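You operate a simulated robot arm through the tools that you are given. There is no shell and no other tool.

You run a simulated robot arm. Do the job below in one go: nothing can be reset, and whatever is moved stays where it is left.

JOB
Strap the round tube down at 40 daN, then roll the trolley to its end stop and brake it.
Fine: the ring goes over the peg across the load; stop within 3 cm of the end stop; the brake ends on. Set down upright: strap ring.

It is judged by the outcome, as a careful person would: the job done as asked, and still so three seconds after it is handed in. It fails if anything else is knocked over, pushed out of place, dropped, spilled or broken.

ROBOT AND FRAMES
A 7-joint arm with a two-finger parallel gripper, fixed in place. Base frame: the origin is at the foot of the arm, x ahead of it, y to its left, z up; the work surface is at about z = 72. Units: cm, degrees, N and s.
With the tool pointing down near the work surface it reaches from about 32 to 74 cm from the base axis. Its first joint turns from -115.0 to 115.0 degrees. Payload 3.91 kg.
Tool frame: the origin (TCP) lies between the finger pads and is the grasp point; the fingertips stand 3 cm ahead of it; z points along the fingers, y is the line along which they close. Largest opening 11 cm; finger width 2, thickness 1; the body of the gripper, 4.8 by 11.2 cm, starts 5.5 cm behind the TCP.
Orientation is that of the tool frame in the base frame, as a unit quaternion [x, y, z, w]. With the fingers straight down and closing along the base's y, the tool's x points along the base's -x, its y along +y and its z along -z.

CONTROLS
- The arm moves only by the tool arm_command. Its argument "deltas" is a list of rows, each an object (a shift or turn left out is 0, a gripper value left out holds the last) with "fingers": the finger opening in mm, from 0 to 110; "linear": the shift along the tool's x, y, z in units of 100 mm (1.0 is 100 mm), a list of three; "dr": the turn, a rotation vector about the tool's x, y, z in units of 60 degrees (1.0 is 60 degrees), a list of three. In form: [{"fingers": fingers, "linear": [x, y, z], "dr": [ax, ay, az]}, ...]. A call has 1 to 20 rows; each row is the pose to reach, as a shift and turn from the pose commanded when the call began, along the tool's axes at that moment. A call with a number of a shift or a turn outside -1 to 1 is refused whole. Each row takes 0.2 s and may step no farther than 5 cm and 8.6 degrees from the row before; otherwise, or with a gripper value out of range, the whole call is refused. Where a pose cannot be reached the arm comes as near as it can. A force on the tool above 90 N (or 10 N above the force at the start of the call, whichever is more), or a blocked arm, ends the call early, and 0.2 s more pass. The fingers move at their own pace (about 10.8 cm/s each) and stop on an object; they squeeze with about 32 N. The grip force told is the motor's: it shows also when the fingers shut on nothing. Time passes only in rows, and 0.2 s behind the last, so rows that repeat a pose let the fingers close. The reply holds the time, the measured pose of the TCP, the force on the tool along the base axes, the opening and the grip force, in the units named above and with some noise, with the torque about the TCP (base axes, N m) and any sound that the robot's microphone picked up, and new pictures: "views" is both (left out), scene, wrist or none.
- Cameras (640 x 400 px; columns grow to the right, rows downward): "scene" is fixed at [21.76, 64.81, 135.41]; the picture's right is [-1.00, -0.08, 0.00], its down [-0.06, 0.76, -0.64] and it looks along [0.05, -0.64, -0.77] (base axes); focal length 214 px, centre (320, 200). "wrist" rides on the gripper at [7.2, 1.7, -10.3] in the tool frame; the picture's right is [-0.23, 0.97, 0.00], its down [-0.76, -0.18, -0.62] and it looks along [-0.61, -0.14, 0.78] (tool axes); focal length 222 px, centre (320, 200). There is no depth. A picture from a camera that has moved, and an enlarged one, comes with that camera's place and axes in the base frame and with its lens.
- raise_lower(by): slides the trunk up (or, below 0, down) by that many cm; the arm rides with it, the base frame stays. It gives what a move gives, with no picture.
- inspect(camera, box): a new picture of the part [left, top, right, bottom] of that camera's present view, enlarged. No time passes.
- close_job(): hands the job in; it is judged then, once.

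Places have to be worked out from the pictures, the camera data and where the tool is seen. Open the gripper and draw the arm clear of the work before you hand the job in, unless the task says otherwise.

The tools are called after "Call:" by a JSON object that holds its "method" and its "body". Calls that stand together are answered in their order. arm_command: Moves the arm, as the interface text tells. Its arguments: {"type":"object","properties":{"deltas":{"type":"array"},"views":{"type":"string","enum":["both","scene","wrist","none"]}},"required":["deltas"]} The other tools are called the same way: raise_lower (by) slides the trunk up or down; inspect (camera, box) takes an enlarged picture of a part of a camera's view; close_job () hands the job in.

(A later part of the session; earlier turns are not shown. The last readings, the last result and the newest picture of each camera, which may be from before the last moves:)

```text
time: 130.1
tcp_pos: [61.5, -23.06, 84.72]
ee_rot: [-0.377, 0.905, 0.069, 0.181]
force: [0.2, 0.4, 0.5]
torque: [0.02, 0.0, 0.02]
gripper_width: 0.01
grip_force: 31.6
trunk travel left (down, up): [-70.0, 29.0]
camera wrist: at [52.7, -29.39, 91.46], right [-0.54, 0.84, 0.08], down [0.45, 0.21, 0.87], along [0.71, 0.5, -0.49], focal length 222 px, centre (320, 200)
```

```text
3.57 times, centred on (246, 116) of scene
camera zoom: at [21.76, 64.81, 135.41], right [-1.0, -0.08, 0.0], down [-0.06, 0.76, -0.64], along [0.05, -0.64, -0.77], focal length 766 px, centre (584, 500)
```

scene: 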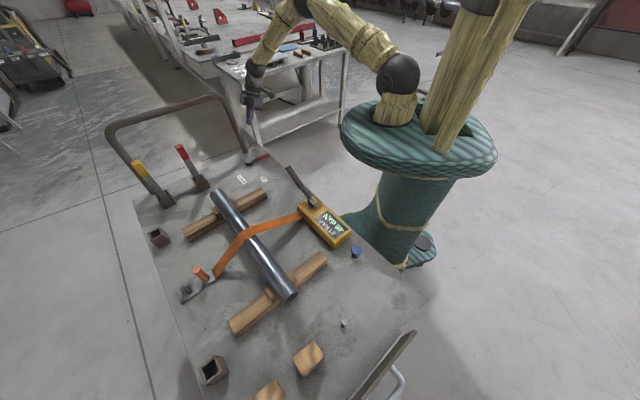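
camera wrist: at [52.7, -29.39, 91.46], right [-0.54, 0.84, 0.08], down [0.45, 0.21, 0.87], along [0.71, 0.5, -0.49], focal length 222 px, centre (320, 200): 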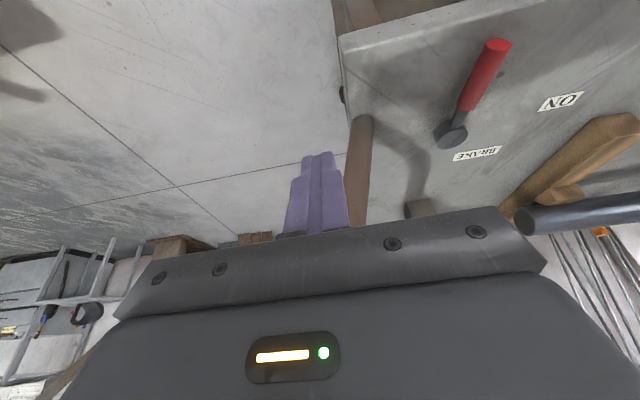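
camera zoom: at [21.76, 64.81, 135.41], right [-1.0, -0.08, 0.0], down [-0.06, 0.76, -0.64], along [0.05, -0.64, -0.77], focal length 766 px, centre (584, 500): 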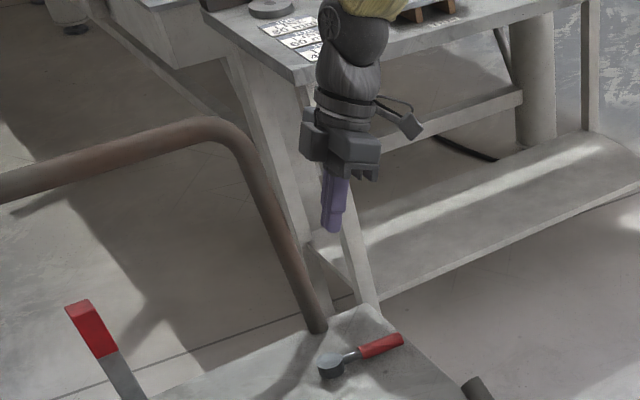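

The wrist is now clear of the hoop. I'll lower along to the deck edge level with the tips just outside the edge.

Call:
{"method": "arm_command", "body": {"deltas": [{"linear": [0.08, 0, 0.3]}, {"linear": [0.15, 0, 0.6]}], "views": "none"}}

Call:
{"method": "arm_command", "body": {"deltas": [{"linear": [0.08, 0, 0.3]}, {"linear": [0.15, 0, 0.6]}], "views": "both"}}

Call:
{"method": "inspect", "body": {"camera": "scene", "box": [190, 60, 302, 172]}}

```text
time: 130.7
tcp_pos: [62.42, -22.62, 78.58]
ee_rot: [-0.378, 0.906, 0.07, 0.18]
force: [-0.4, -0.9, -0.2]
torque: [0.03, -0.01, 0.0]
gripper_width: 0.01
grip_force: 32.0
trunk travel left (down, up): [-70.0, 29.0]
```

```text
time: 131.3
tcp_pos: [62.98, -22.16, 72.27]
ee_rot: [-0.378, 0.905, 0.069, 0.18]
force: [0.6, 0.1, -0.7]
torque: [-0.03, -0.01, 0.01]
gripper_width: 0.0
grip_force: 32.7
trunk travel left (down, up): [-70.0, 29.0]
camera wrist: at [54.24, -28.42, 78.98], right [-0.54, 0.84, 0.07], down [0.45, 0.21, 0.87], along [0.71, 0.5, -0.49], focal length 222 px, centre (320, 200)
```

scene: 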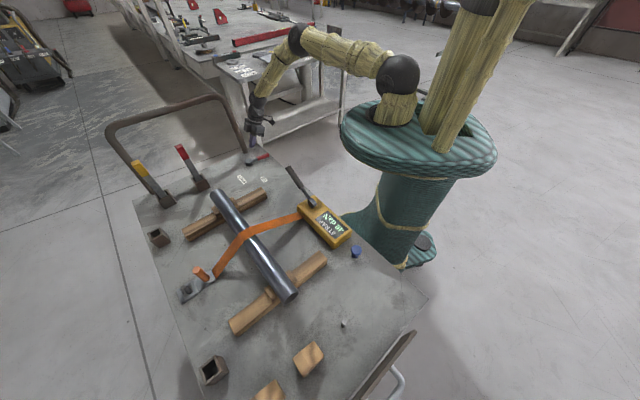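
wrist: 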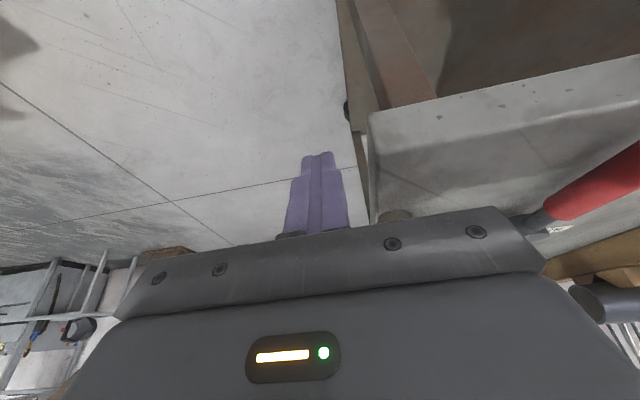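

```text
3.57 times, centred on (246, 116) of scene
camera zoom: at [21.76, 64.81, 135.41], right [-1.0, -0.08, 0.0], down [-0.06, 0.76, -0.64], along [0.05, -0.64, -0.77], focal length 766 px, centre (584, 500)
```

zoom: 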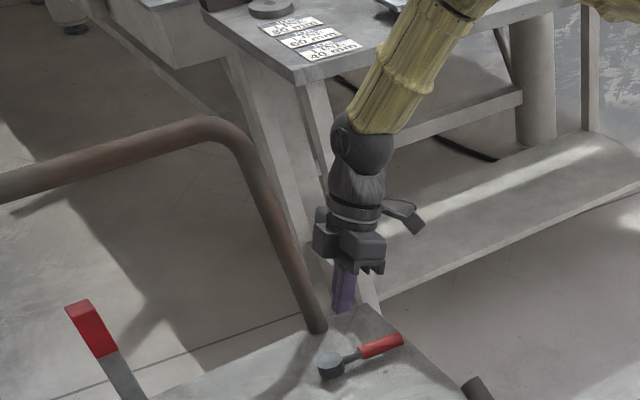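

The fingers are beside the deck's end edge, and this view looks under the trolley. Zooming to check what's below.

Call:
{"method": "inspect", "body": {"camera": "wrist", "box": [290, 0, 640, 230]}}

Call:
{"method": "inspect", "body": {"camera": "wrist", "box": [0, 0, 350, 240]}}

```text
1.74 times, centred on (465, 115) of wrist
camera zoom: at [54.24, -28.42, 78.98], right [-0.54, 0.84, 0.07], down [0.45, 0.21, 0.87], along [0.71, 0.5, -0.49], focal length 386 px, centre (68, 348)
```

zoom: 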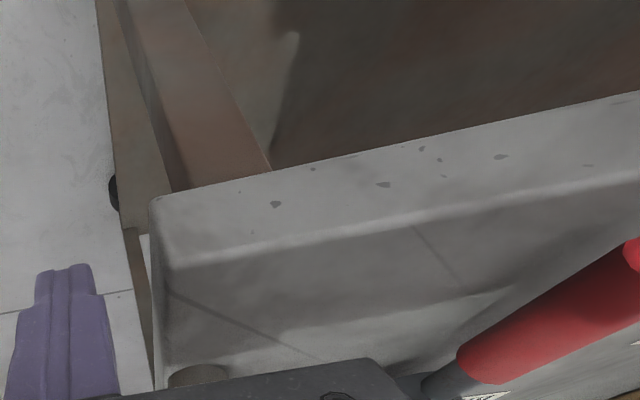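

```text
1.67 times, centred on (175, 120) of wrist
camera zoom: at [54.24, -28.42, 78.98], right [-0.54, 0.84, 0.07], down [0.45, 0.21, 0.87], along [0.71, 0.5, -0.49], focal length 370 px, centre (562, 333)
```

zoom: 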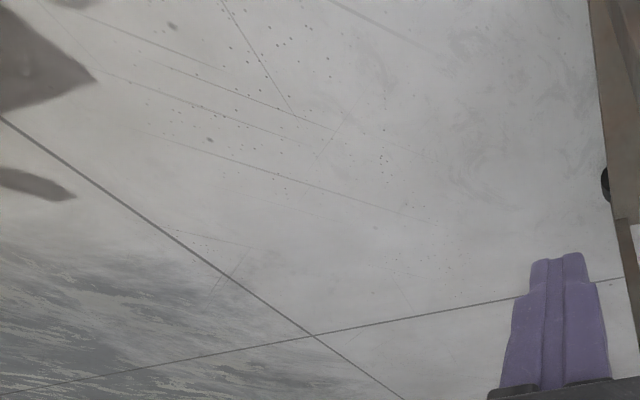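

There's bare floor on this side. I'll now push the deck edge toward +s slowly and watch the force.

Call:
{"method": "arm_command", "body": {"deltas": [{"linear": [0, 0.08, 0]}, {"linear": [0, 0.16, 0]}, {"linear": [0, 0.22, 0]}, {"linear": [0, 0.28, 0]}, {"linear": [0, 0.34, 0]}, {"linear": [0, 0.4, 0]}, {"linear": [0, 0.46, 0]}], "views": "both"}}

```text
time: 132.9
tcp_pos: [59.44, -18.47, 72.22]
ee_rot: [-0.378, 0.905, 0.071, 0.179]
force: [0.3, 0.9, -0.4]
torque: [-0.01, 0.0, -0.03]
gripper_width: 0.0
grip_force: 32.1
trunk travel left (down, up): [-70.0, 29.0]
camera wrist: at [50.75, -24.85, 79.05], right [-0.54, 0.84, 0.08], down [0.45, 0.21, 0.87], along [0.71, 0.51, -0.49], focal length 222 px, centre (320, 200)
```

scene: 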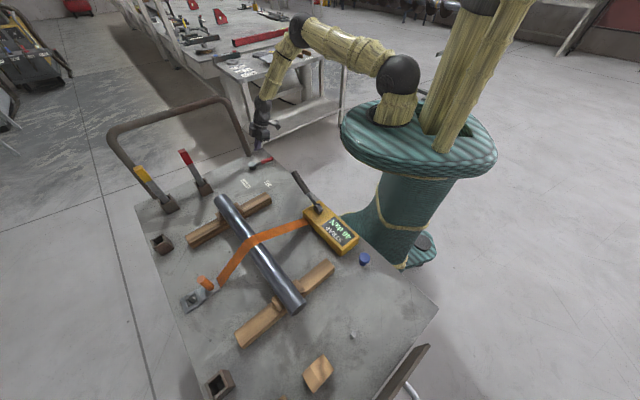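
wrist: 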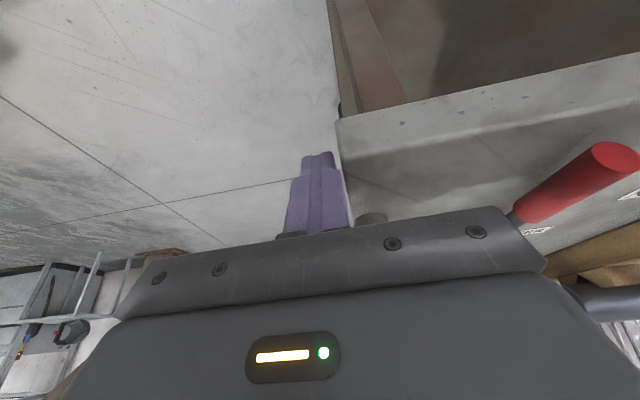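

The trolley rolls freely toward +s; the whole load has shifted in the scene. I'll keep pushing slowly until the end stop.

Call:
{"method": "arm_command", "body": {"deltas": [{"linear": [0, 0.06, 0]}, {"linear": [0, 0.12, 0]}, {"linear": [0, 0.18, 0]}, {"linear": [0, 0.24, 0]}, {"linear": [0, 0.3, 0]}, {"linear": [0, 0.36, 0]}, {"linear": [0, 0.42, 0]}, {"linear": [0, 0.48, 0]}], "views": "both"}}

```text
time: 134.7
tcp_pos: [56.11, -14.83, 72.09]
ee_rot: [-0.378, 0.905, 0.071, 0.179]
force: [-0.4, 0.0, -0.1]
torque: [0.0, 0.04, 0.01]
gripper_width: 0.01
grip_force: 31.9
trunk travel left (down, up): [-70.0, 29.0]
camera wrist: at [47.37, -21.21, 78.97], right [-0.54, 0.83, 0.08], down [0.45, 0.21, 0.87], along [0.71, 0.51, -0.49], focal length 222 px, centre (320, 200)
```

scene: 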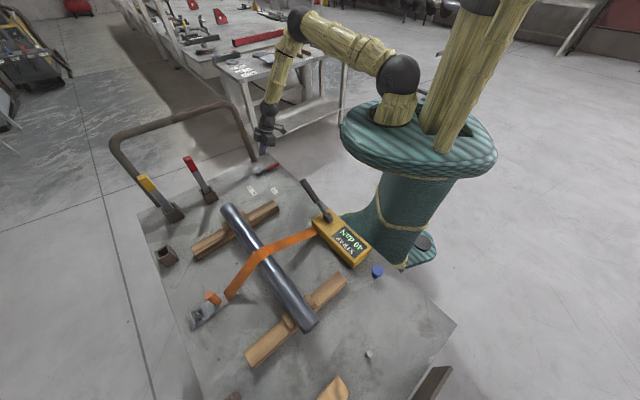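
wrist: 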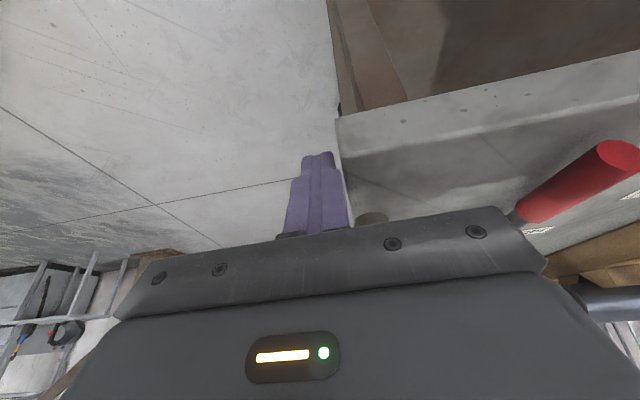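

Rolling smoothly, about 7 cm so far. I'll continue.

Call:
{"method": "arm_command", "body": {"deltas": [{"linear": [0, 0.06, 0]}, {"linear": [0, 0.12, 0]}, {"linear": [0, 0.18, 0]}, {"linear": [0, 0.24, 0]}, {"linear": [0, 0.3, 0]}, {"linear": [0, 0.36, 0]}, {"linear": [0, 0.42, 0]}, {"linear": [0, 0.48, 0]}], "views": "scene"}}

Call:
{"method": "arm_command", "body": {"deltas": [{"linear": [0, 0.06, 0]}, {"linear": [0, 0.12, 0]}, {"linear": [0, 0.18, 0]}, {"linear": [0, 0.24, 0]}, {"linear": [0, 0.3, 0]}, {"linear": [0, 0.36, 0]}, {"linear": [0, 0.42, 0]}, {"linear": [0, 0.48, 0]}], "views": "both"}}

```text
time: 136.5
tcp_pos: [52.79, -11.84, 72.39]
ee_rot: [-0.378, 0.905, 0.07, 0.18]
force: [3.5, -2.1, -0.9]
torque: [-0.02, -0.07, 0.06]
gripper_width: 0.0
grip_force: 31.6
trunk travel left (down, up): [-70.0, 29.0]
```

scene: 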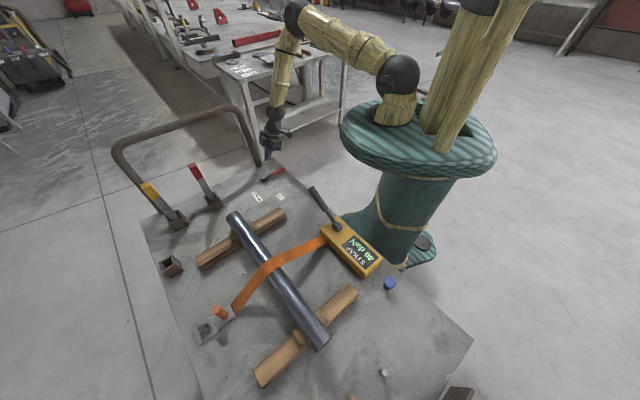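

```text
time: 138.3
tcp_pos: [49.23, -8.27, 72.44]
ee_rot: [-0.378, 0.905, 0.071, 0.181]
force: [-0.1, -0.8, 0.1]
torque: [0.0, -0.01, -0.01]
gripper_width: 0.02
grip_force: 31.9
trunk travel left (down, up): [-70.0, 29.0]
camera wrist: at [40.54, -14.65, 79.14], right [-0.54, 0.84, 0.08], down [0.45, 0.21, 0.87], along [0.71, 0.51, -0.49], focal length 222 px, centre (320, 200)
```

scene: 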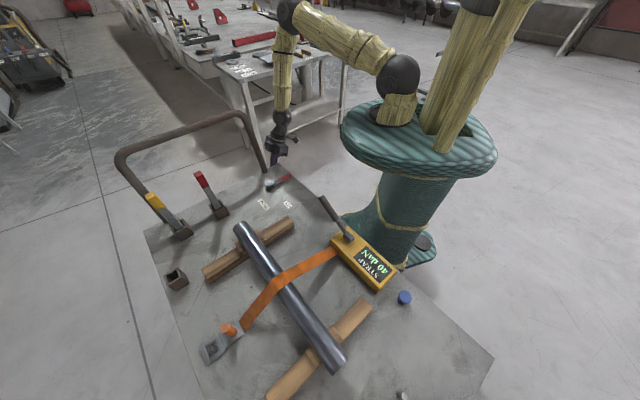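
wrist: 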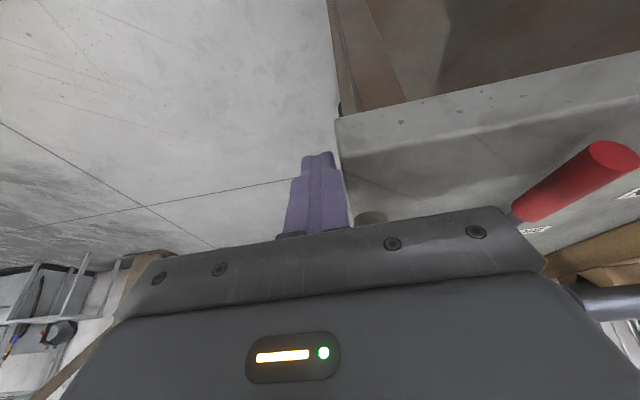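

About 17 cm moved and no stop yet. I'll keep pushing in 5 cm strokes.

Call:
{"method": "arm_command", "body": {"deltas": [{"linear": [0, 0.06, 0]}, {"linear": [0, 0.12, 0]}, {"linear": [0, 0.18, 0]}, {"linear": [0, 0.24, 0]}, {"linear": [0, 0.3, 0]}, {"linear": [0, 0.36, 0]}, {"linear": [0, 0.42, 0]}, {"linear": [0, 0.48, 0]}], "views": "scene"}}

Call:
{"method": "arm_command", "body": {"deltas": [{"linear": [0, 0.06, 0]}, {"linear": [0, 0.12, 0]}, {"linear": [0, 0.18, 0]}, {"linear": [0, 0.24, 0]}, {"linear": [0, 0.3, 0]}, {"linear": [0, 0.36, 0]}, {"linear": [0, 0.42, 0]}, {"linear": [0, 0.48, 0]}], "views": "both"}}

```text
time: 140.1
tcp_pos: [46.04, -5.15, 72.39]
ee_rot: [-0.378, 0.906, 0.071, 0.179]
force: [2.2, -0.4, -1.9]
torque: [0.0, -0.02, -0.05]
gripper_width: 0.0
grip_force: 32.1
trunk travel left (down, up): [-70.0, 29.0]
```

scene: 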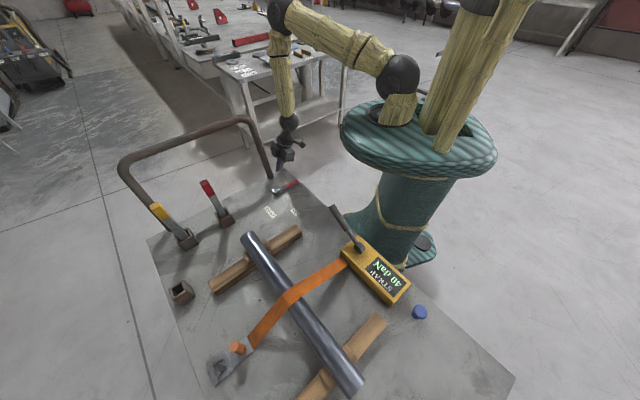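

```text
time: 141.9
tcp_pos: [42.37, -1.61, 72.09]
ee_rot: [-0.379, 0.905, 0.071, 0.178]
force: [-0.7, 0.6, 0.0]
torque: [-0.02, -0.02, -0.01]
gripper_width: 0.0
grip_force: 31.5
trunk travel left (down, up): [-70.0, 29.0]
camera wrist: at [33.63, -7.91, 78.88], right [-0.54, 0.83, 0.08], down [0.45, 0.21, 0.87], along [0.71, 0.51, -0.49], focal length 222 px, centre (320, 200)
```

scene: 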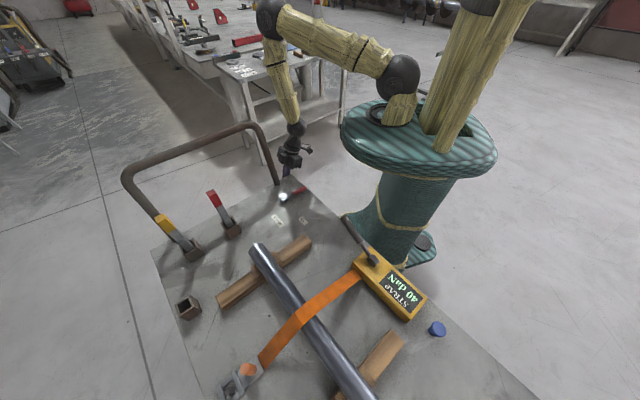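
wrist: 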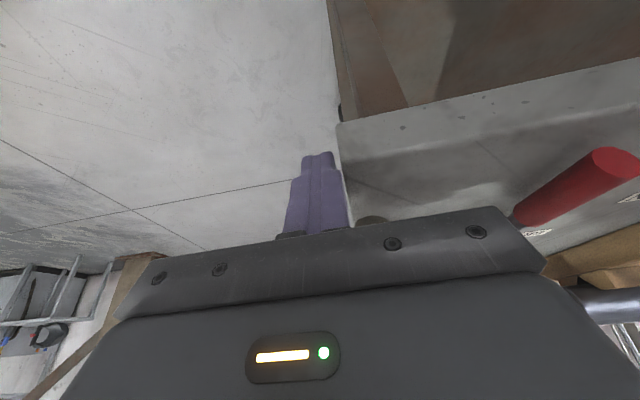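

About 26 cm rolled, with the path ahead clear in the earlier pictures. Continuing.

Call:
{"method": "arm_command", "body": {"deltas": [{"linear": [0, 0.06, 0]}, {"linear": [0, 0.12, 0]}, {"linear": [0, 0.18, 0]}, {"linear": [0, 0.24, 0]}, {"linear": [0, 0.3, 0]}, {"linear": [0, 0.36, 0]}, {"linear": [0, 0.42, 0]}, {"linear": [0, 0.48, 0]}], "views": "both"}}

```text
time: 143.7
tcp_pos: [39.22, 1.82, 71.95]
ee_rot: [-0.378, 0.906, 0.071, 0.179]
force: [-1.0, 0.3, 0.8]
torque: [-0.01, 0.03, -0.02]
gripper_width: 0.0
grip_force: 32.0
trunk travel left (down, up): [-70.0, 29.0]
camera wrist: at [30.4, -4.56, 78.78], right [-0.54, 0.84, 0.08], down [0.45, 0.21, 0.87], along [0.71, 0.51, -0.5], focal length 222 px, centre (320, 200)
```

scene: 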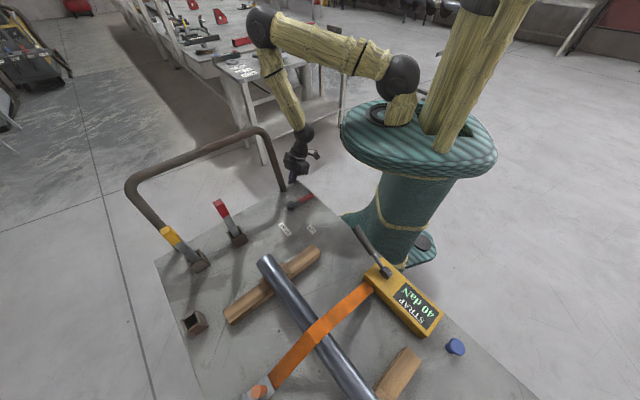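
wrist: 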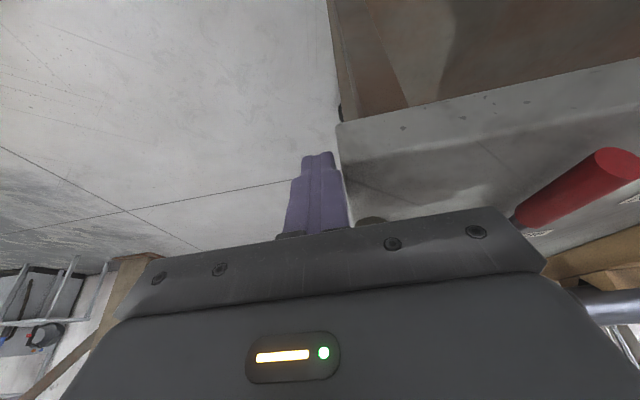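

About 31 cm now with force still near zero. Continuing carefully.

Call:
{"method": "arm_command", "body": {"deltas": [{"linear": [0, 0.06, 0]}, {"linear": [0, 0.12, 0]}, {"linear": [0, 0.18, 0]}, {"linear": [0, 0.24, 0]}, {"linear": [0, 0.3, 0]}, {"linear": [0, 0.36, 0]}, {"linear": [0, 0.42, 0]}, {"linear": [0, 0.48, 0]}], "views": "both"}}

```text
time: 145.5
tcp_pos: [35.64, 5.19, 71.97]
ee_rot: [-0.378, 0.906, 0.071, 0.179]
force: [-1.5, 0.5, -0.8]
torque: [-0.02, 0.03, 0.04]
gripper_width: 0.0
grip_force: 32.0
trunk travel left (down, up): [-70.0, 29.0]
camera wrist: at [26.89, -1.15, 78.79], right [-0.54, 0.84, 0.08], down [0.45, 0.21, 0.87], along [0.71, 0.51, -0.49], focal length 222 px, centre (320, 200)
```

scene: 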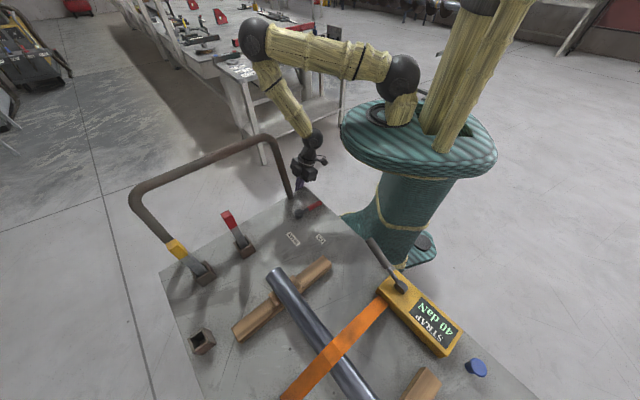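
wrist: 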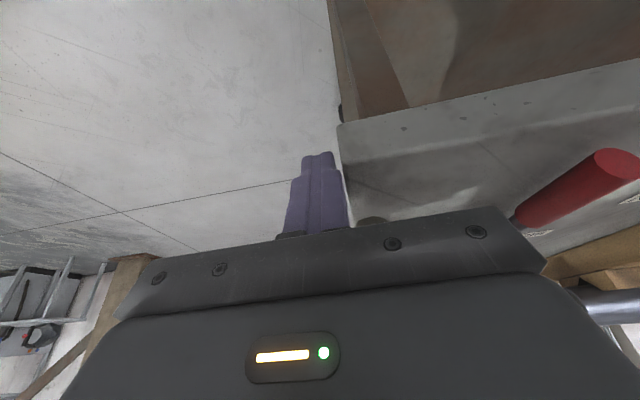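

About 36 cm and still no stop. I'll check the pictures for any stop or rail that's now exposed.

Call:
{"method": "inspect", "body": {"camera": "scene", "box": [0, 60, 300, 400]}}

Call:
{"method": "inspect", "body": {"camera": "scene", "box": [360, 180, 640, 400]}}

Call:
{"method": "inspect", "body": {"camera": "wrist", "box": [290, 0, 640, 230]}}

```text
1.18 times, centred on (150, 230) of scene
camera zoom: at [21.76, 64.81, 135.41], right [-1.0, -0.08, 0.0], down [-0.06, 0.76, -0.64], along [0.05, -0.64, -0.77], focal length 252 px, centre (520, 165)
```

zoom: 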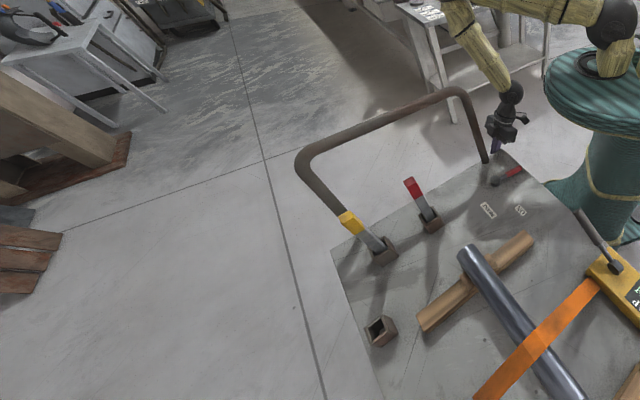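

```text
1.82 times, centred on (500, 290) of scene
camera zoom: at [21.76, 64.81, 135.41], right [-1.0, -0.08, 0.0], down [-0.06, 0.76, -0.64], along [0.05, -0.64, -0.77], focal length 390 px, centre (-7, 36)
```

zoom: 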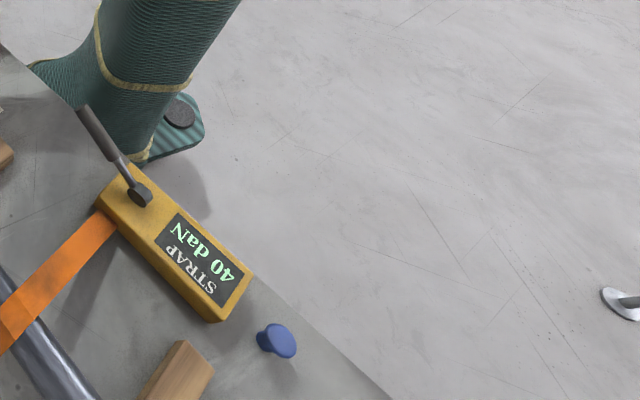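

```text
1.74 times, centred on (465, 115) of wrist
camera zoom: at [26.89, -1.15, 78.79], right [-0.54, 0.84, 0.08], down [0.45, 0.21, 0.87], along [0.71, 0.51, -0.49], focal length 386 px, centre (68, 348)
```

zoom: 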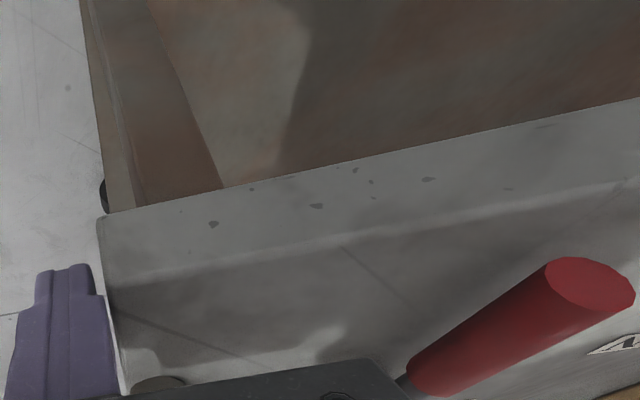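

Nothing visible, so I'll keep going: the inward side was a hard limit and the travel should end on this side. I have about 8 cm of reach left from here.

Call:
{"method": "arm_command", "body": {"deltas": [{"linear": [0, 0.06, 0]}, {"linear": [0, 0.12, 0]}, {"linear": [0, 0.18, 0]}, {"linear": [0, 0.24, 0]}, {"linear": [0, 0.3, 0]}, {"linear": [0, 0.36, 0]}, {"linear": [0, 0.42, 0]}, {"linear": [0, 0.48, 0]}], "views": "both"}}

```text
time: 147.3
tcp_pos: [32.31, 8.67, 71.78]
ee_rot: [-0.378, 0.905, 0.07, 0.179]
force: [-0.1, 0.6, -0.1]
torque: [0.0, 0.0, -0.05]
gripper_width: 0.0
grip_force: 32.1
trunk travel left (down, up): [-70.0, 29.0]
camera wrist: at [23.49, 2.31, 78.64], right [-0.54, 0.83, 0.08], down [0.45, 0.21, 0.87], along [0.71, 0.51, -0.49], focal length 222 px, centre (320, 200)
```

scene: 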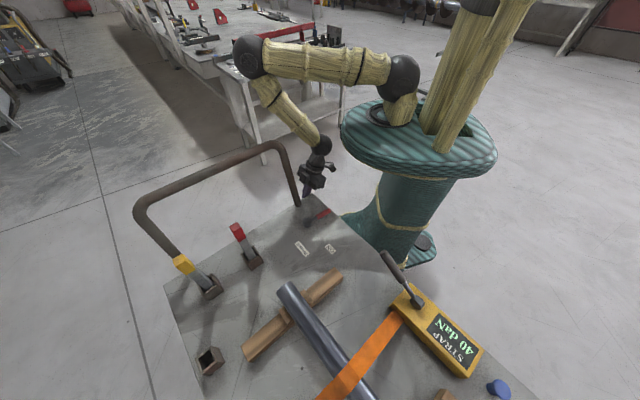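
wrist: 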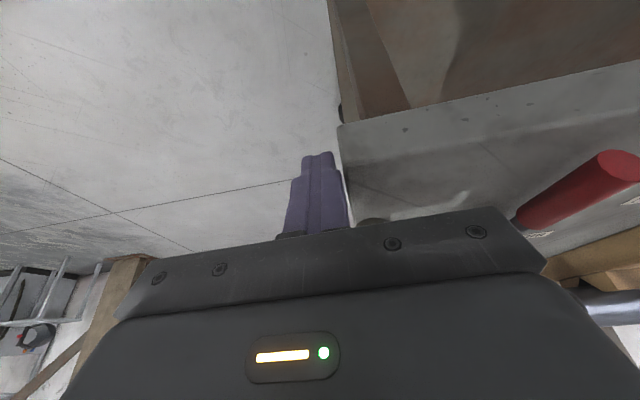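

41 cm so far, and the arm is getting too close to its own base here. I'll lift off, check the path ahead of the trolley with the camera, and continue from the hoop's top bar.

Call:
{"method": "arm_command", "body": {"deltas": [{"linear": [-0.02, -0.15, -0.05]}, {"linear": [-0.13, -0.15, -0.31]}, {"linear": [-0.25, -0.15, -0.6]}, {"linear": [-0.38, -0.15, -0.92]}], "views": "none"}}

Call:
{"method": "arm_command", "body": {"deltas": [{"linear": [-0.13, 0, -0.31]}, {"linear": [-0.25, 0, -0.6]}, {"linear": [-0.38, 0, -0.92]}], "views": "none"}}

Call:
{"method": "arm_command", "body": {"deltas": [{"linear": [-0.13, 0, -0.31]}, {"linear": [-0.25, 0, -0.6]}, {"linear": [-0.38, 0, -0.92]}], "views": "both"}}

```text
time: 148.3
tcp_pos: [36.87, 7.49, 80.16]
ee_rot: [-0.377, 0.906, 0.07, 0.179]
force: [0.4, -0.9, 0.2]
torque: [-0.04, 0.01, 0.04]
gripper_width: 0.0
grip_force: 31.6
out of reach, approached as far as the arm can: row 3, 4
trunk travel left (down, up): [-70.0, 29.0]
```

```text
time: 149.1
tcp_pos: [39.5, 8.47, 89.99]
ee_rot: [-0.379, 0.905, 0.069, 0.181]
force: [-0.2, 0.6, 0.6]
torque: [0.03, 0.0, -0.05]
gripper_width: 0.0
grip_force: 32.4
out of reach, approached as far as the arm can: row 1, 2, 3
trunk travel left (down, up): [-70.0, 29.0]
```

```text
time: 149.9
tcp_pos: [39.64, 8.1, 99.97]
ee_rot: [-0.377, 0.906, 0.069, 0.18]
force: [-0.2, 0.4, 0.6]
torque: [-0.01, 0.01, 0.02]
gripper_width: 0.02
grip_force: 32.1
trunk travel left (down, up): [-70.0, 29.0]
camera wrist: at [30.84, 1.77, 106.83], right [-0.54, 0.84, 0.07], down [0.45, 0.21, 0.87], along [0.71, 0.5, -0.49], focal length 222 px, centre (320, 200)
```

scene: 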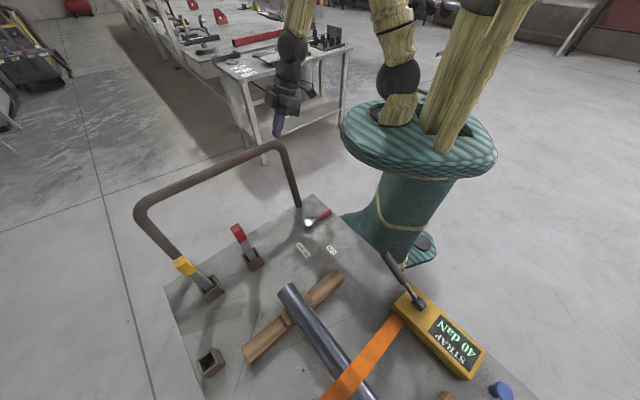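
wrist: 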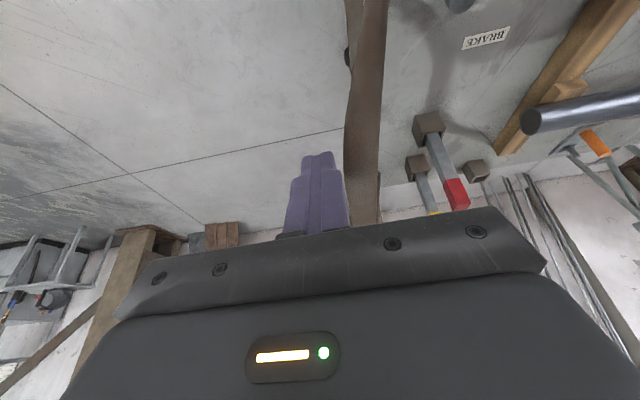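

No contact, and the trolley stayed put. The earlier view showed clear floor to s≈120 and the trolley's front is at about 84, so I can continue. I'll raise, straighten the tool and position outside the hoop's top bar.

Call:
{"method": "arm_command", "body": {"deltas": [{"linear": [-0.13, 0, -0.31]}, {"linear": [-0.25, 0, -0.6]}, {"linear": [-0.34, 0, -0.83]}], "views": "none"}}

Call:
{"method": "arm_command", "body": {"deltas": [{"dr": [0, 0.12, 0]}, {"dr": [0, 0.24, 0]}, {"dr": [0, 0.36, 0]}], "views": "none"}}

Call:
{"method": "arm_command", "body": {"deltas": [{"linear": [-0.3, -0.12, 0]}, {"linear": [-0.65, -0.24, 0]}, {"linear": [-1.0, -0.4, 0]}], "views": "both"}}

```text
time: 150.7
tcp_pos: [39.51, 8.41, 109.09]
ee_rot: [-0.378, 0.905, 0.069, 0.18]
force: [-0.2, 0.9, 1.0]
torque: [-0.01, -0.02, 0.0]
gripper_width: 0.0
grip_force: 31.9
trunk travel left (down, up): [-70.0, 29.0]
```

```text
time: 151.5
tcp_pos: [39.59, 8.41, 108.97]
ee_rot: [-0.383, 0.924, -0.003, 0.006]
force: [0.0, -0.5, -0.6]
torque: [0.0, -0.02, 0.02]
gripper_width: 0.02
grip_force: 31.6
trunk travel left (down, up): [-70.0, 29.0]
```

```text
time: 152.3
tcp_pos: [49.21, 12.47, 109.26]
ee_rot: [-0.383, 0.924, -0.003, 0.007]
force: [0.4, -0.3, 0.3]
torque: [-0.03, 0.0, 0.0]
gripper_width: 0.01
grip_force: 31.7
trunk travel left (down, up): [-70.0, 29.0]
camera wrist: at [42.77, 8.49, 119.47], right [-0.53, 0.85, -0.01], down [0.65, 0.41, 0.63], along [0.54, 0.33, -0.77], focal length 222 px, centre (320, 200)
```

scene: 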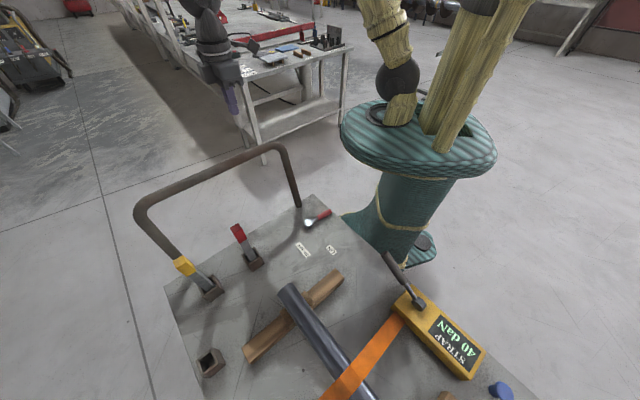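
wrist: 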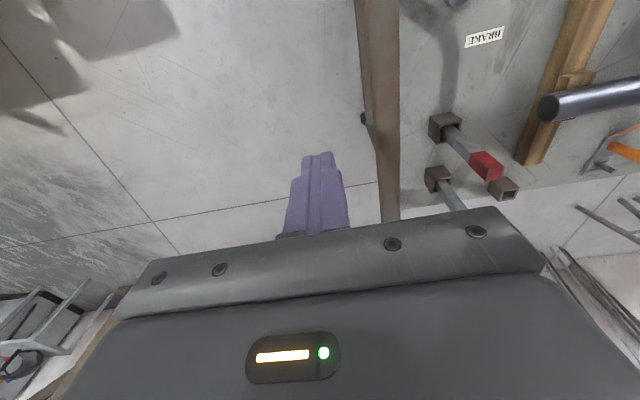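

The hoop's top bar is at s≈-19.8, z≈96.5, and I'm about 4 cm outside it. I'll descend to z≈96 and push the bar toward +s.

Call:
{"method": "arm_command", "body": {"deltas": [{"linear": [0, 0, 0.4]}, {"linear": [0, 0, 0.8]}, {"linear": [0, 0, 1.0]}], "views": "none"}}

Call:
{"method": "arm_command", "body": {"deltas": [{"linear": [0, 0, 0.3]}, {"linear": [0, 0.08, 0.32]}, {"linear": [0, 0.16, 0.32]}, {"linear": [0, 0.24, 0.32]}, {"linear": [0, 0.3, 0.32]}, {"linear": [0, 0.36, 0.32]}, {"linear": [0, 0.42, 0.32]}], "views": "both"}}

```text
time: 153.1
tcp_pos: [49.44, 12.35, 99.13]
ee_rot: [-0.384, 0.923, -0.002, 0.008]
force: [0.6, 0.7, 0.4]
torque: [0.0, 0.0, 0.0]
gripper_width: 0.02
grip_force: 31.4
trunk travel left (down, up): [-70.0, 29.0]
```

```text
time: 154.7
tcp_pos: [46.76, 15.4, 95.83]
ee_rot: [-0.383, 0.924, -0.003, 0.009]
force: [5.2, -4.3, 1.1]
torque: [0.1, 0.06, -0.03]
gripper_width: 0.01
grip_force: 31.9
trunk travel left (down, up): [-70.0, 29.0]
camera wrist: at [40.32, 11.32, 106.08], right [-0.53, 0.85, -0.01], down [0.65, 0.41, 0.64], along [0.54, 0.33, -0.77], focal length 222 px, centre (320, 200)
```

scene: 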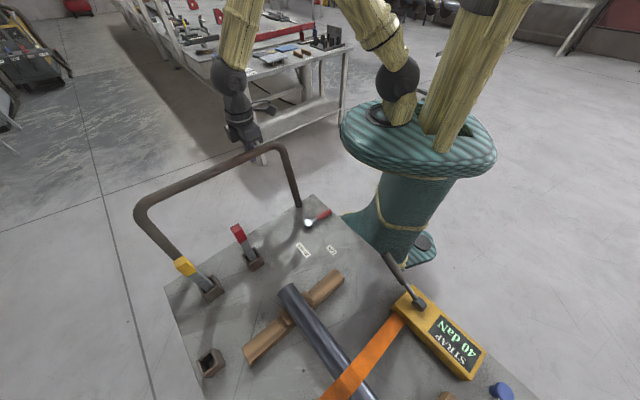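
wrist: 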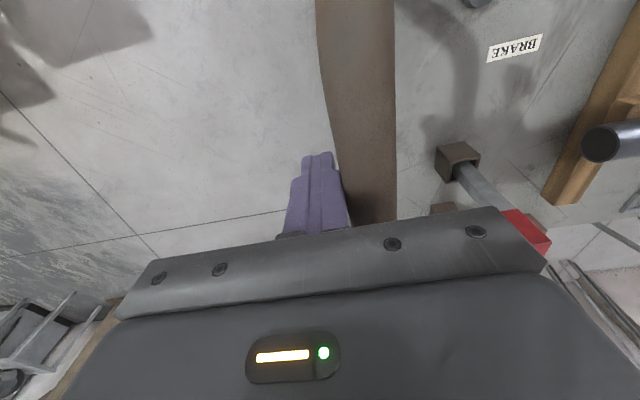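

Contact is made at about 7 N. Continuing to push the hoop bar slowly.

Call:
{"method": "arm_command", "body": {"deltas": [{"linear": [0, 0.06, 0]}, {"linear": [0, 0.12, 0]}, {"linear": [0, 0.18, 0]}, {"linear": [0, 0.24, 0]}, {"linear": [0, 0.3, 0]}, {"linear": [0, 0.36, 0]}, {"linear": [0, 0.42, 0]}, {"linear": [0, 0.48, 0]}], "views": "scene"}}

```text
time: 156.5
tcp_pos: [43.02, 19.06, 95.72]
ee_rot: [-0.384, 0.923, -0.003, 0.007]
force: [1.5, -0.6, -0.6]
torque: [-0.01, 0.0, -0.04]
gripper_width: 0.01
grip_force: 32.1
trunk travel left (down, up): [-70.0, 29.0]
```

scene: 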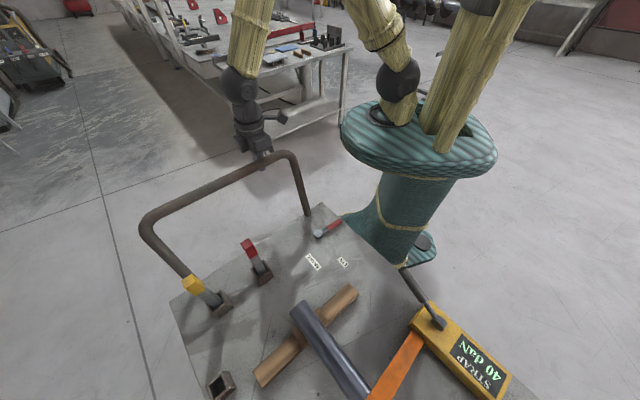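

Still rolling (about 46 cm). Continuing.

Call:
{"method": "arm_command", "body": {"deltas": [{"linear": [0, 0.06, 0]}, {"linear": [0, 0.12, 0]}, {"linear": [0, 0.18, 0]}, {"linear": [0, 0.24, 0]}, {"linear": [0, 0.3, 0]}, {"linear": [0, 0.36, 0]}, {"linear": [0, 0.42, 0]}, {"linear": [0, 0.48, 0]}], "views": "scene"}}

Call:
{"method": "arm_command", "body": {"deltas": [{"linear": [0, 0.06, 0]}, {"linear": [0, 0.12, 0]}, {"linear": [0, 0.18, 0]}, {"linear": [0, 0.24, 0]}, {"linear": [0, 0.3, 0]}, {"linear": [0, 0.36, 0]}, {"linear": [0, 0.42, 0]}, {"linear": [0, 0.48, 0]}], "views": "both"}}

```text
time: 158.3
tcp_pos: [41.37, 20.71, 95.79]
ee_rot: [-0.371, 0.928, -0.01, 0.012]
force: [35.5, -37.6, -4.5]
torque: [0.43, 0.44, 0.57]
gripper_width: 0.0
grip_force: 31.8
trunk travel left (down, up): [-70.0, 29.0]
stopped in row 8: the force on the tool passed its limit at 94 N (the readings are from after the stop); the commanded pose is now the measured one
```

scene: 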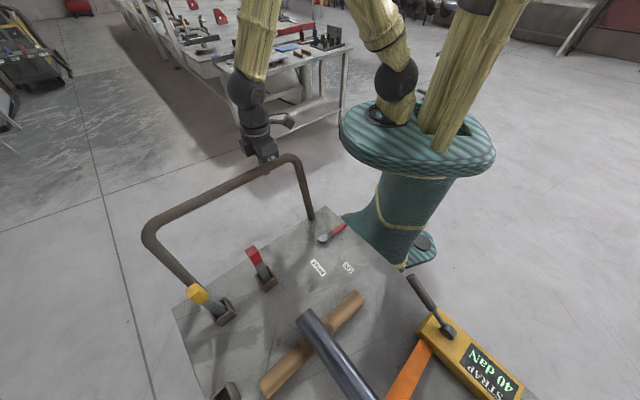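

```text
time: 158.9
tcp_pos: [41.39, 20.46, 95.85]
ee_rot: [-0.364, 0.931, -0.016, 0.014]
force: [35.7, -34.7, -9.3]
torque: [0.4, 0.31, 0.49]
gripper_width: 0.02
grip_force: 31.9
trunk travel left (down, up): [-70.0, 29.0]
stopped in row 3: the force on the tool passed its limit at 95 N (the readings are from after the stop); the commanded pose is now the measured one
camera wrist: at [34.45, 17.06, 105.95], right [-0.49, 0.87, -0.04], down [0.66, 0.4, 0.64], along [0.57, 0.29, -0.77], focal length 222 px, centre (320, 200)
```

scene: 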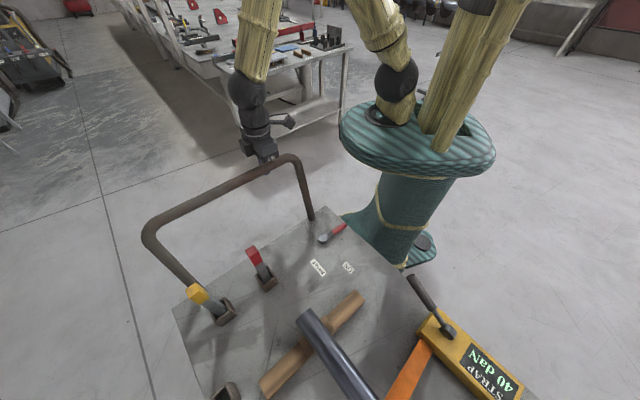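
wrist: 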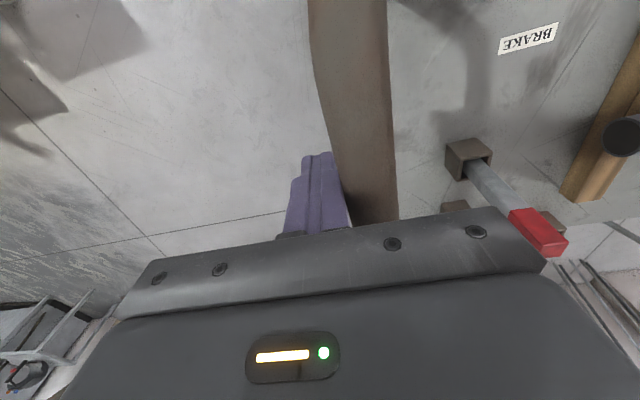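

The trolley now stops hard at about 95 N twice in the same place, roughly 49 cm from the start; that's the end stop. I'll back off from the bar, rise, and check it stays before braking.

Call:
{"method": "arm_command", "body": {"deltas": [{"linear": [0, -0.1, 0]}, {"linear": [0, -0.25, 0]}, {"linear": [0, -0.35, 0]}, {"linear": [0, -0.35, -0.4]}, {"linear": [0, -0.35, -0.8]}, {"linear": [0, -0.35, -1.0]}], "views": "none"}}

Call:
{"method": "arm_command", "body": {"deltas": [{"linear": [0, 0, -0.3], "dr": [0, 0, 0]}, {"linear": [0, 0, -0.6]}], "views": "both"}}

Call:
{"method": "inspect", "body": {"camera": "scene", "box": [260, 180, 400, 300]}}

```text
time: 160.3
tcp_pos: [42.53, 18.69, 106.03]
ee_rot: [-0.369, 0.929, -0.014, 0.014]
force: [0.3, 0.5, 0.0]
torque: [-0.01, -0.04, 0.03]
gripper_width: 0.0
grip_force: 31.7
trunk travel left (down, up): [-70.0, 29.0]
```

```text
time: 160.9
tcp_pos: [42.43, 18.63, 112.06]
ee_rot: [-0.368, 0.93, -0.015, 0.016]
force: [-0.6, 0.5, 0.0]
torque: [-0.01, -0.01, 0.01]
gripper_width: 0.02
grip_force: 32.6
trunk travel left (down, up): [-70.0, 29.0]
camera wrist: at [35.57, 15.1, 122.13], right [-0.5, 0.86, -0.03], down [0.65, 0.4, 0.64], along [0.57, 0.3, -0.77], focal length 222 px, centre (320, 200)
```

scene: 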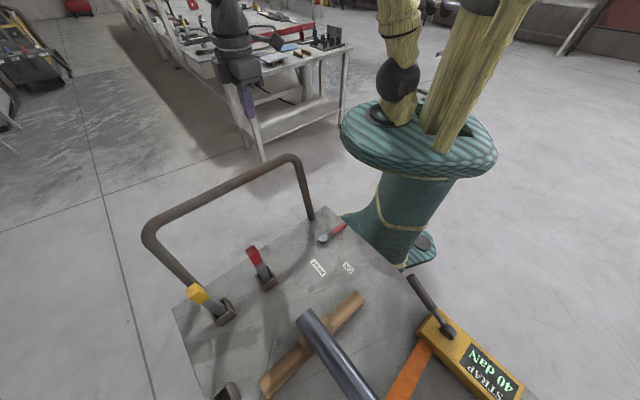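
wrist: 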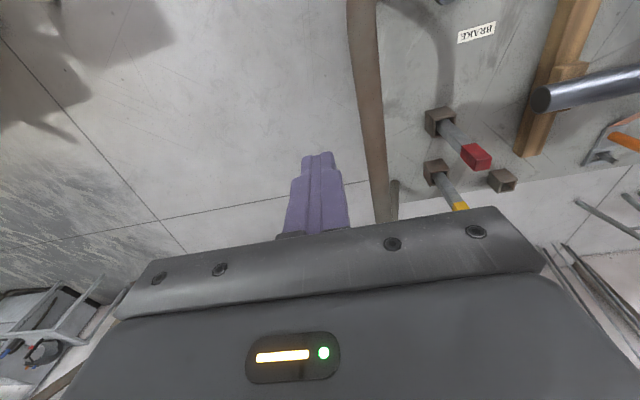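

```text
3.33 times, centred on (330, 240) of scene
camera zoom: at [21.76, 64.81, 135.41], right [-1.0, -0.08, 0.0], down [-0.06, 0.76, -0.64], along [0.05, -0.64, -0.77], focal length 715 px, centre (287, 67)
```

zoom: 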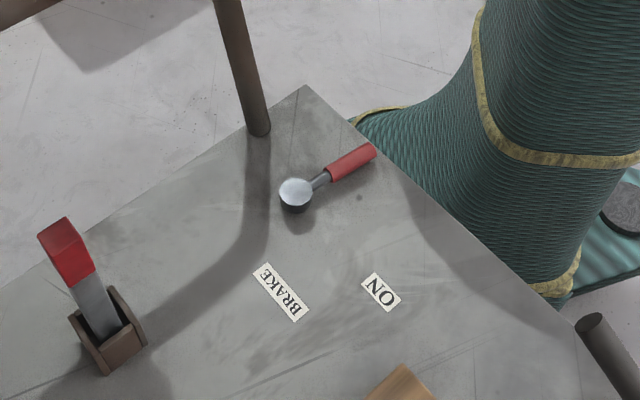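

The trolley stayed at the stop. The brake hub is now at about (23.6, 29.4), with the handle pointing toward the robot. I'll come in from above, tool leaning so the wrist stays over the trolley, to push the handle back round to ON.

Call:
{"method": "arm_command", "body": {"deltas": [{"linear": [0.2, 0.3, 0], "dr": [-0.013, 0.11, 0]}, {"linear": [0.4, 0.6, 0], "dr": [-0.025, 0.22, 0]}, {"linear": [0.6, 0.9, 0], "dr": [-0.038, 0.33, 0]}], "views": "both"}}

```text
time: 161.7
tcp_pos: [32.14, 21.42, 111.29]
ee_rot: [-0.36, 0.918, -0.059, -0.154]
force: [-0.9, 0.2, -1.1]
torque: [-0.02, -0.07, 0.0]
gripper_width: 0.0
grip_force: 31.7
trunk travel left (down, up): [-70.0, 29.0]
camera wrist: at [28.42, 20.2, 123.49], right [-0.51, 0.86, -0.07], down [0.8, 0.5, 0.34], along [0.33, 0.11, -0.94], focal length 222 px, centre (320, 200)
```

scene: 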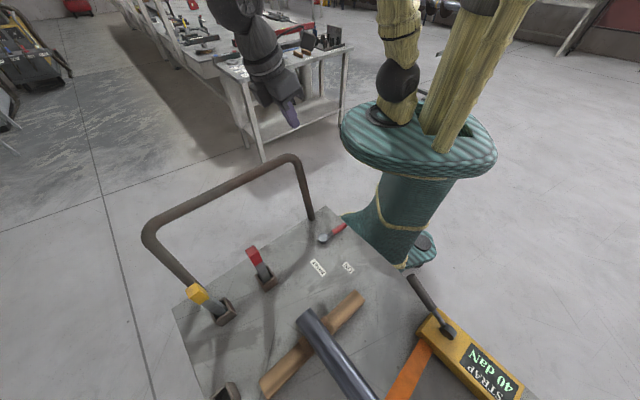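
wrist: 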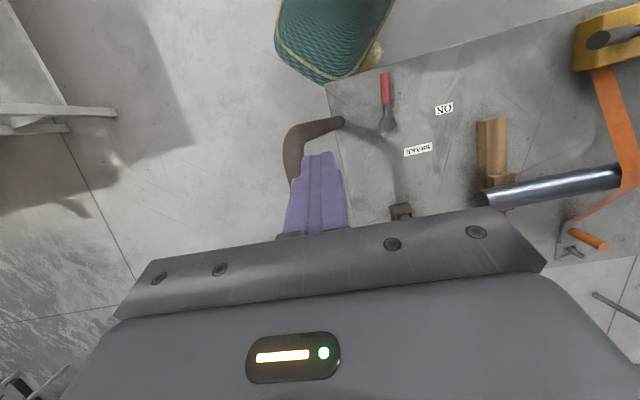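

Clear view: hub at (23.8, 29.3), handle toward (16.6, 23.2), and the hoop foot at (28.4, 20.6). I'll move to a spot beside the handle on the -s side and descend.

Call:
{"method": "arm_command", "body": {"deltas": [{"linear": [0.2, 0.3, 0.07]}, {"linear": [0.4, 0.6, 0.14]}, {"linear": [0.6, 0.888, 0.209]}], "views": "none"}}

Call:
{"method": "arm_command", "body": {"deltas": [{"linear": [-0.13, 0, 0.38]}, {"linear": [-0.26, 0, 0.76]}, {"linear": [-0.325, 0, 0.945]}], "views": "none"}}

Call:
{"method": "arm_command", "body": {"deltas": [{"linear": [-0.13, 0, 0.38]}, {"linear": [-0.26, 0, 0.76]}, {"linear": [-0.325, 0, 0.945]}], "views": "both"}}

```text
time: 162.5
tcp_pos: [21.16, 23.57, 111.59]
ee_rot: [-0.359, 0.919, -0.059, -0.153]
force: [0.3, -0.3, -0.3]
torque: [0.04, -0.02, -0.02]
gripper_width: 0.03
grip_force: 31.9
trunk travel left (down, up): [-70.0, 29.0]
```

```text
time: 163.3
tcp_pos: [21.11, 23.5, 101.6]
ee_rot: [-0.36, 0.918, -0.059, -0.153]
force: [-0.1, 0.7, -0.3]
torque: [-0.01, -0.02, 0.0]
gripper_width: 0.01
grip_force: 32.2
trunk travel left (down, up): [-70.0, 29.0]
```

```text
time: 164.1
tcp_pos: [21.12, 23.97, 91.73]
ee_rot: [-0.361, 0.918, -0.06, -0.153]
force: [-0.3, -0.2, -0.9]
torque: [0.01, -0.05, 0.01]
gripper_width: 0.0
grip_force: 31.9
trunk travel left (down, up): [-70.0, 29.0]
camera wrist: at [17.48, 22.64, 103.9], right [-0.51, 0.86, -0.07], down [0.8, 0.5, 0.34], along [0.33, 0.12, -0.94], focal length 222 px, centre (320, 200)
```

scene: 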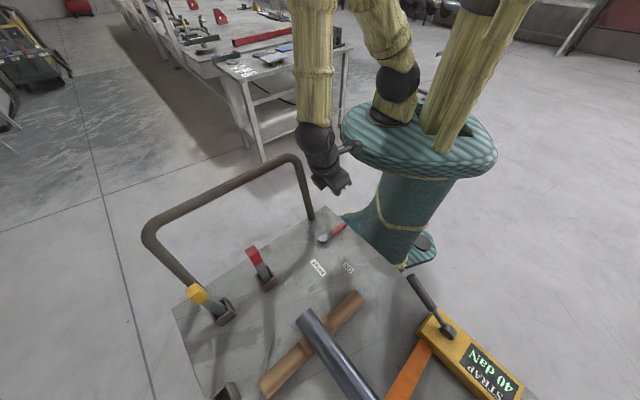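
wrist: 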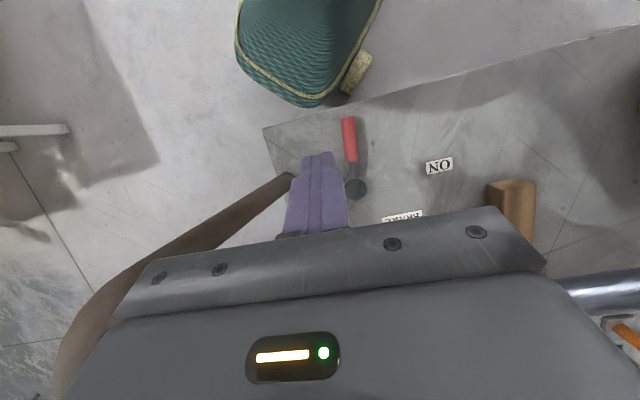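

The fingers are between the hoop leg and the handle as planned. I'll descend in two steps to just above the deck.

Call:
{"method": "arm_command", "body": {"deltas": [{"linear": [-0.13, -0.05, 0.38]}, {"linear": [-0.26, -0.05, 0.76]}], "views": "none"}}

Call:
{"method": "arm_command", "body": {"deltas": [{"linear": [-0.1, 0, 0.3]}, {"linear": [-0.18, 0, 0.53]}, {"linear": [-0.247, 0, 0.72]}], "views": "both"}}

Call:
{"method": "inspect", "body": {"camera": "scene", "box": [260, 180, 400, 300]}}

```text
time: 164.7
tcp_pos: [21.53, 23.38, 83.55]
ee_rot: [-0.361, 0.918, -0.06, -0.153]
force: [-0.6, 0.1, -0.4]
torque: [-0.01, 0.01, 0.01]
gripper_width: 0.02
grip_force: 32.2
trunk travel left (down, up): [-70.0, 29.0]
```

```text
time: 165.5
tcp_pos: [21.57, 23.32, 75.95]
ee_rot: [-0.361, 0.918, -0.059, -0.152]
force: [0.2, 0.6, 0.0]
torque: [0.0, -0.01, 0.0]
gripper_width: 0.0
grip_force: 31.9
trunk travel left (down, up): [-70.0, 29.0]
camera wrist: at [17.75, 22.05, 88.07], right [-0.51, 0.86, -0.07], down [0.8, 0.5, 0.34], along [0.33, 0.12, -0.94], focal length 222 px, centre (320, 200)
```

scene: 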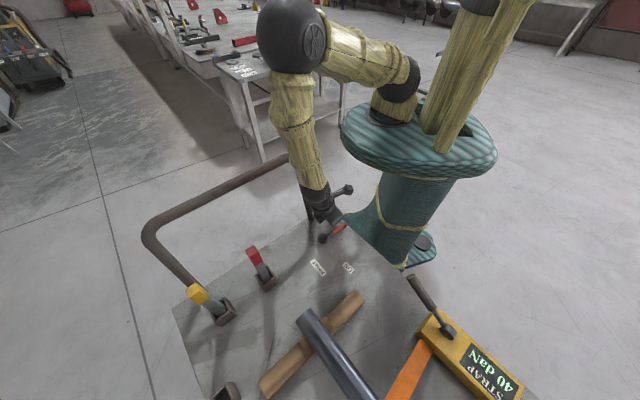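
wrist: 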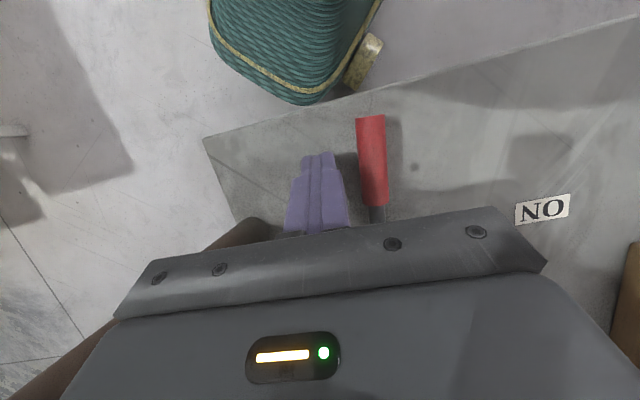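

```text
3.33 times, centred on (330, 240) of scene
camera zoom: at [21.76, 64.81, 135.41], right [-1.0, -0.08, 0.0], down [-0.06, 0.76, -0.64], along [0.05, -0.64, -0.77], focal length 715 px, centre (287, 67)
```

zoom: 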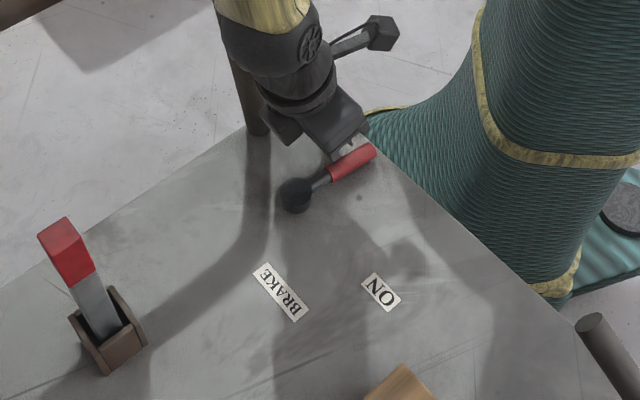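

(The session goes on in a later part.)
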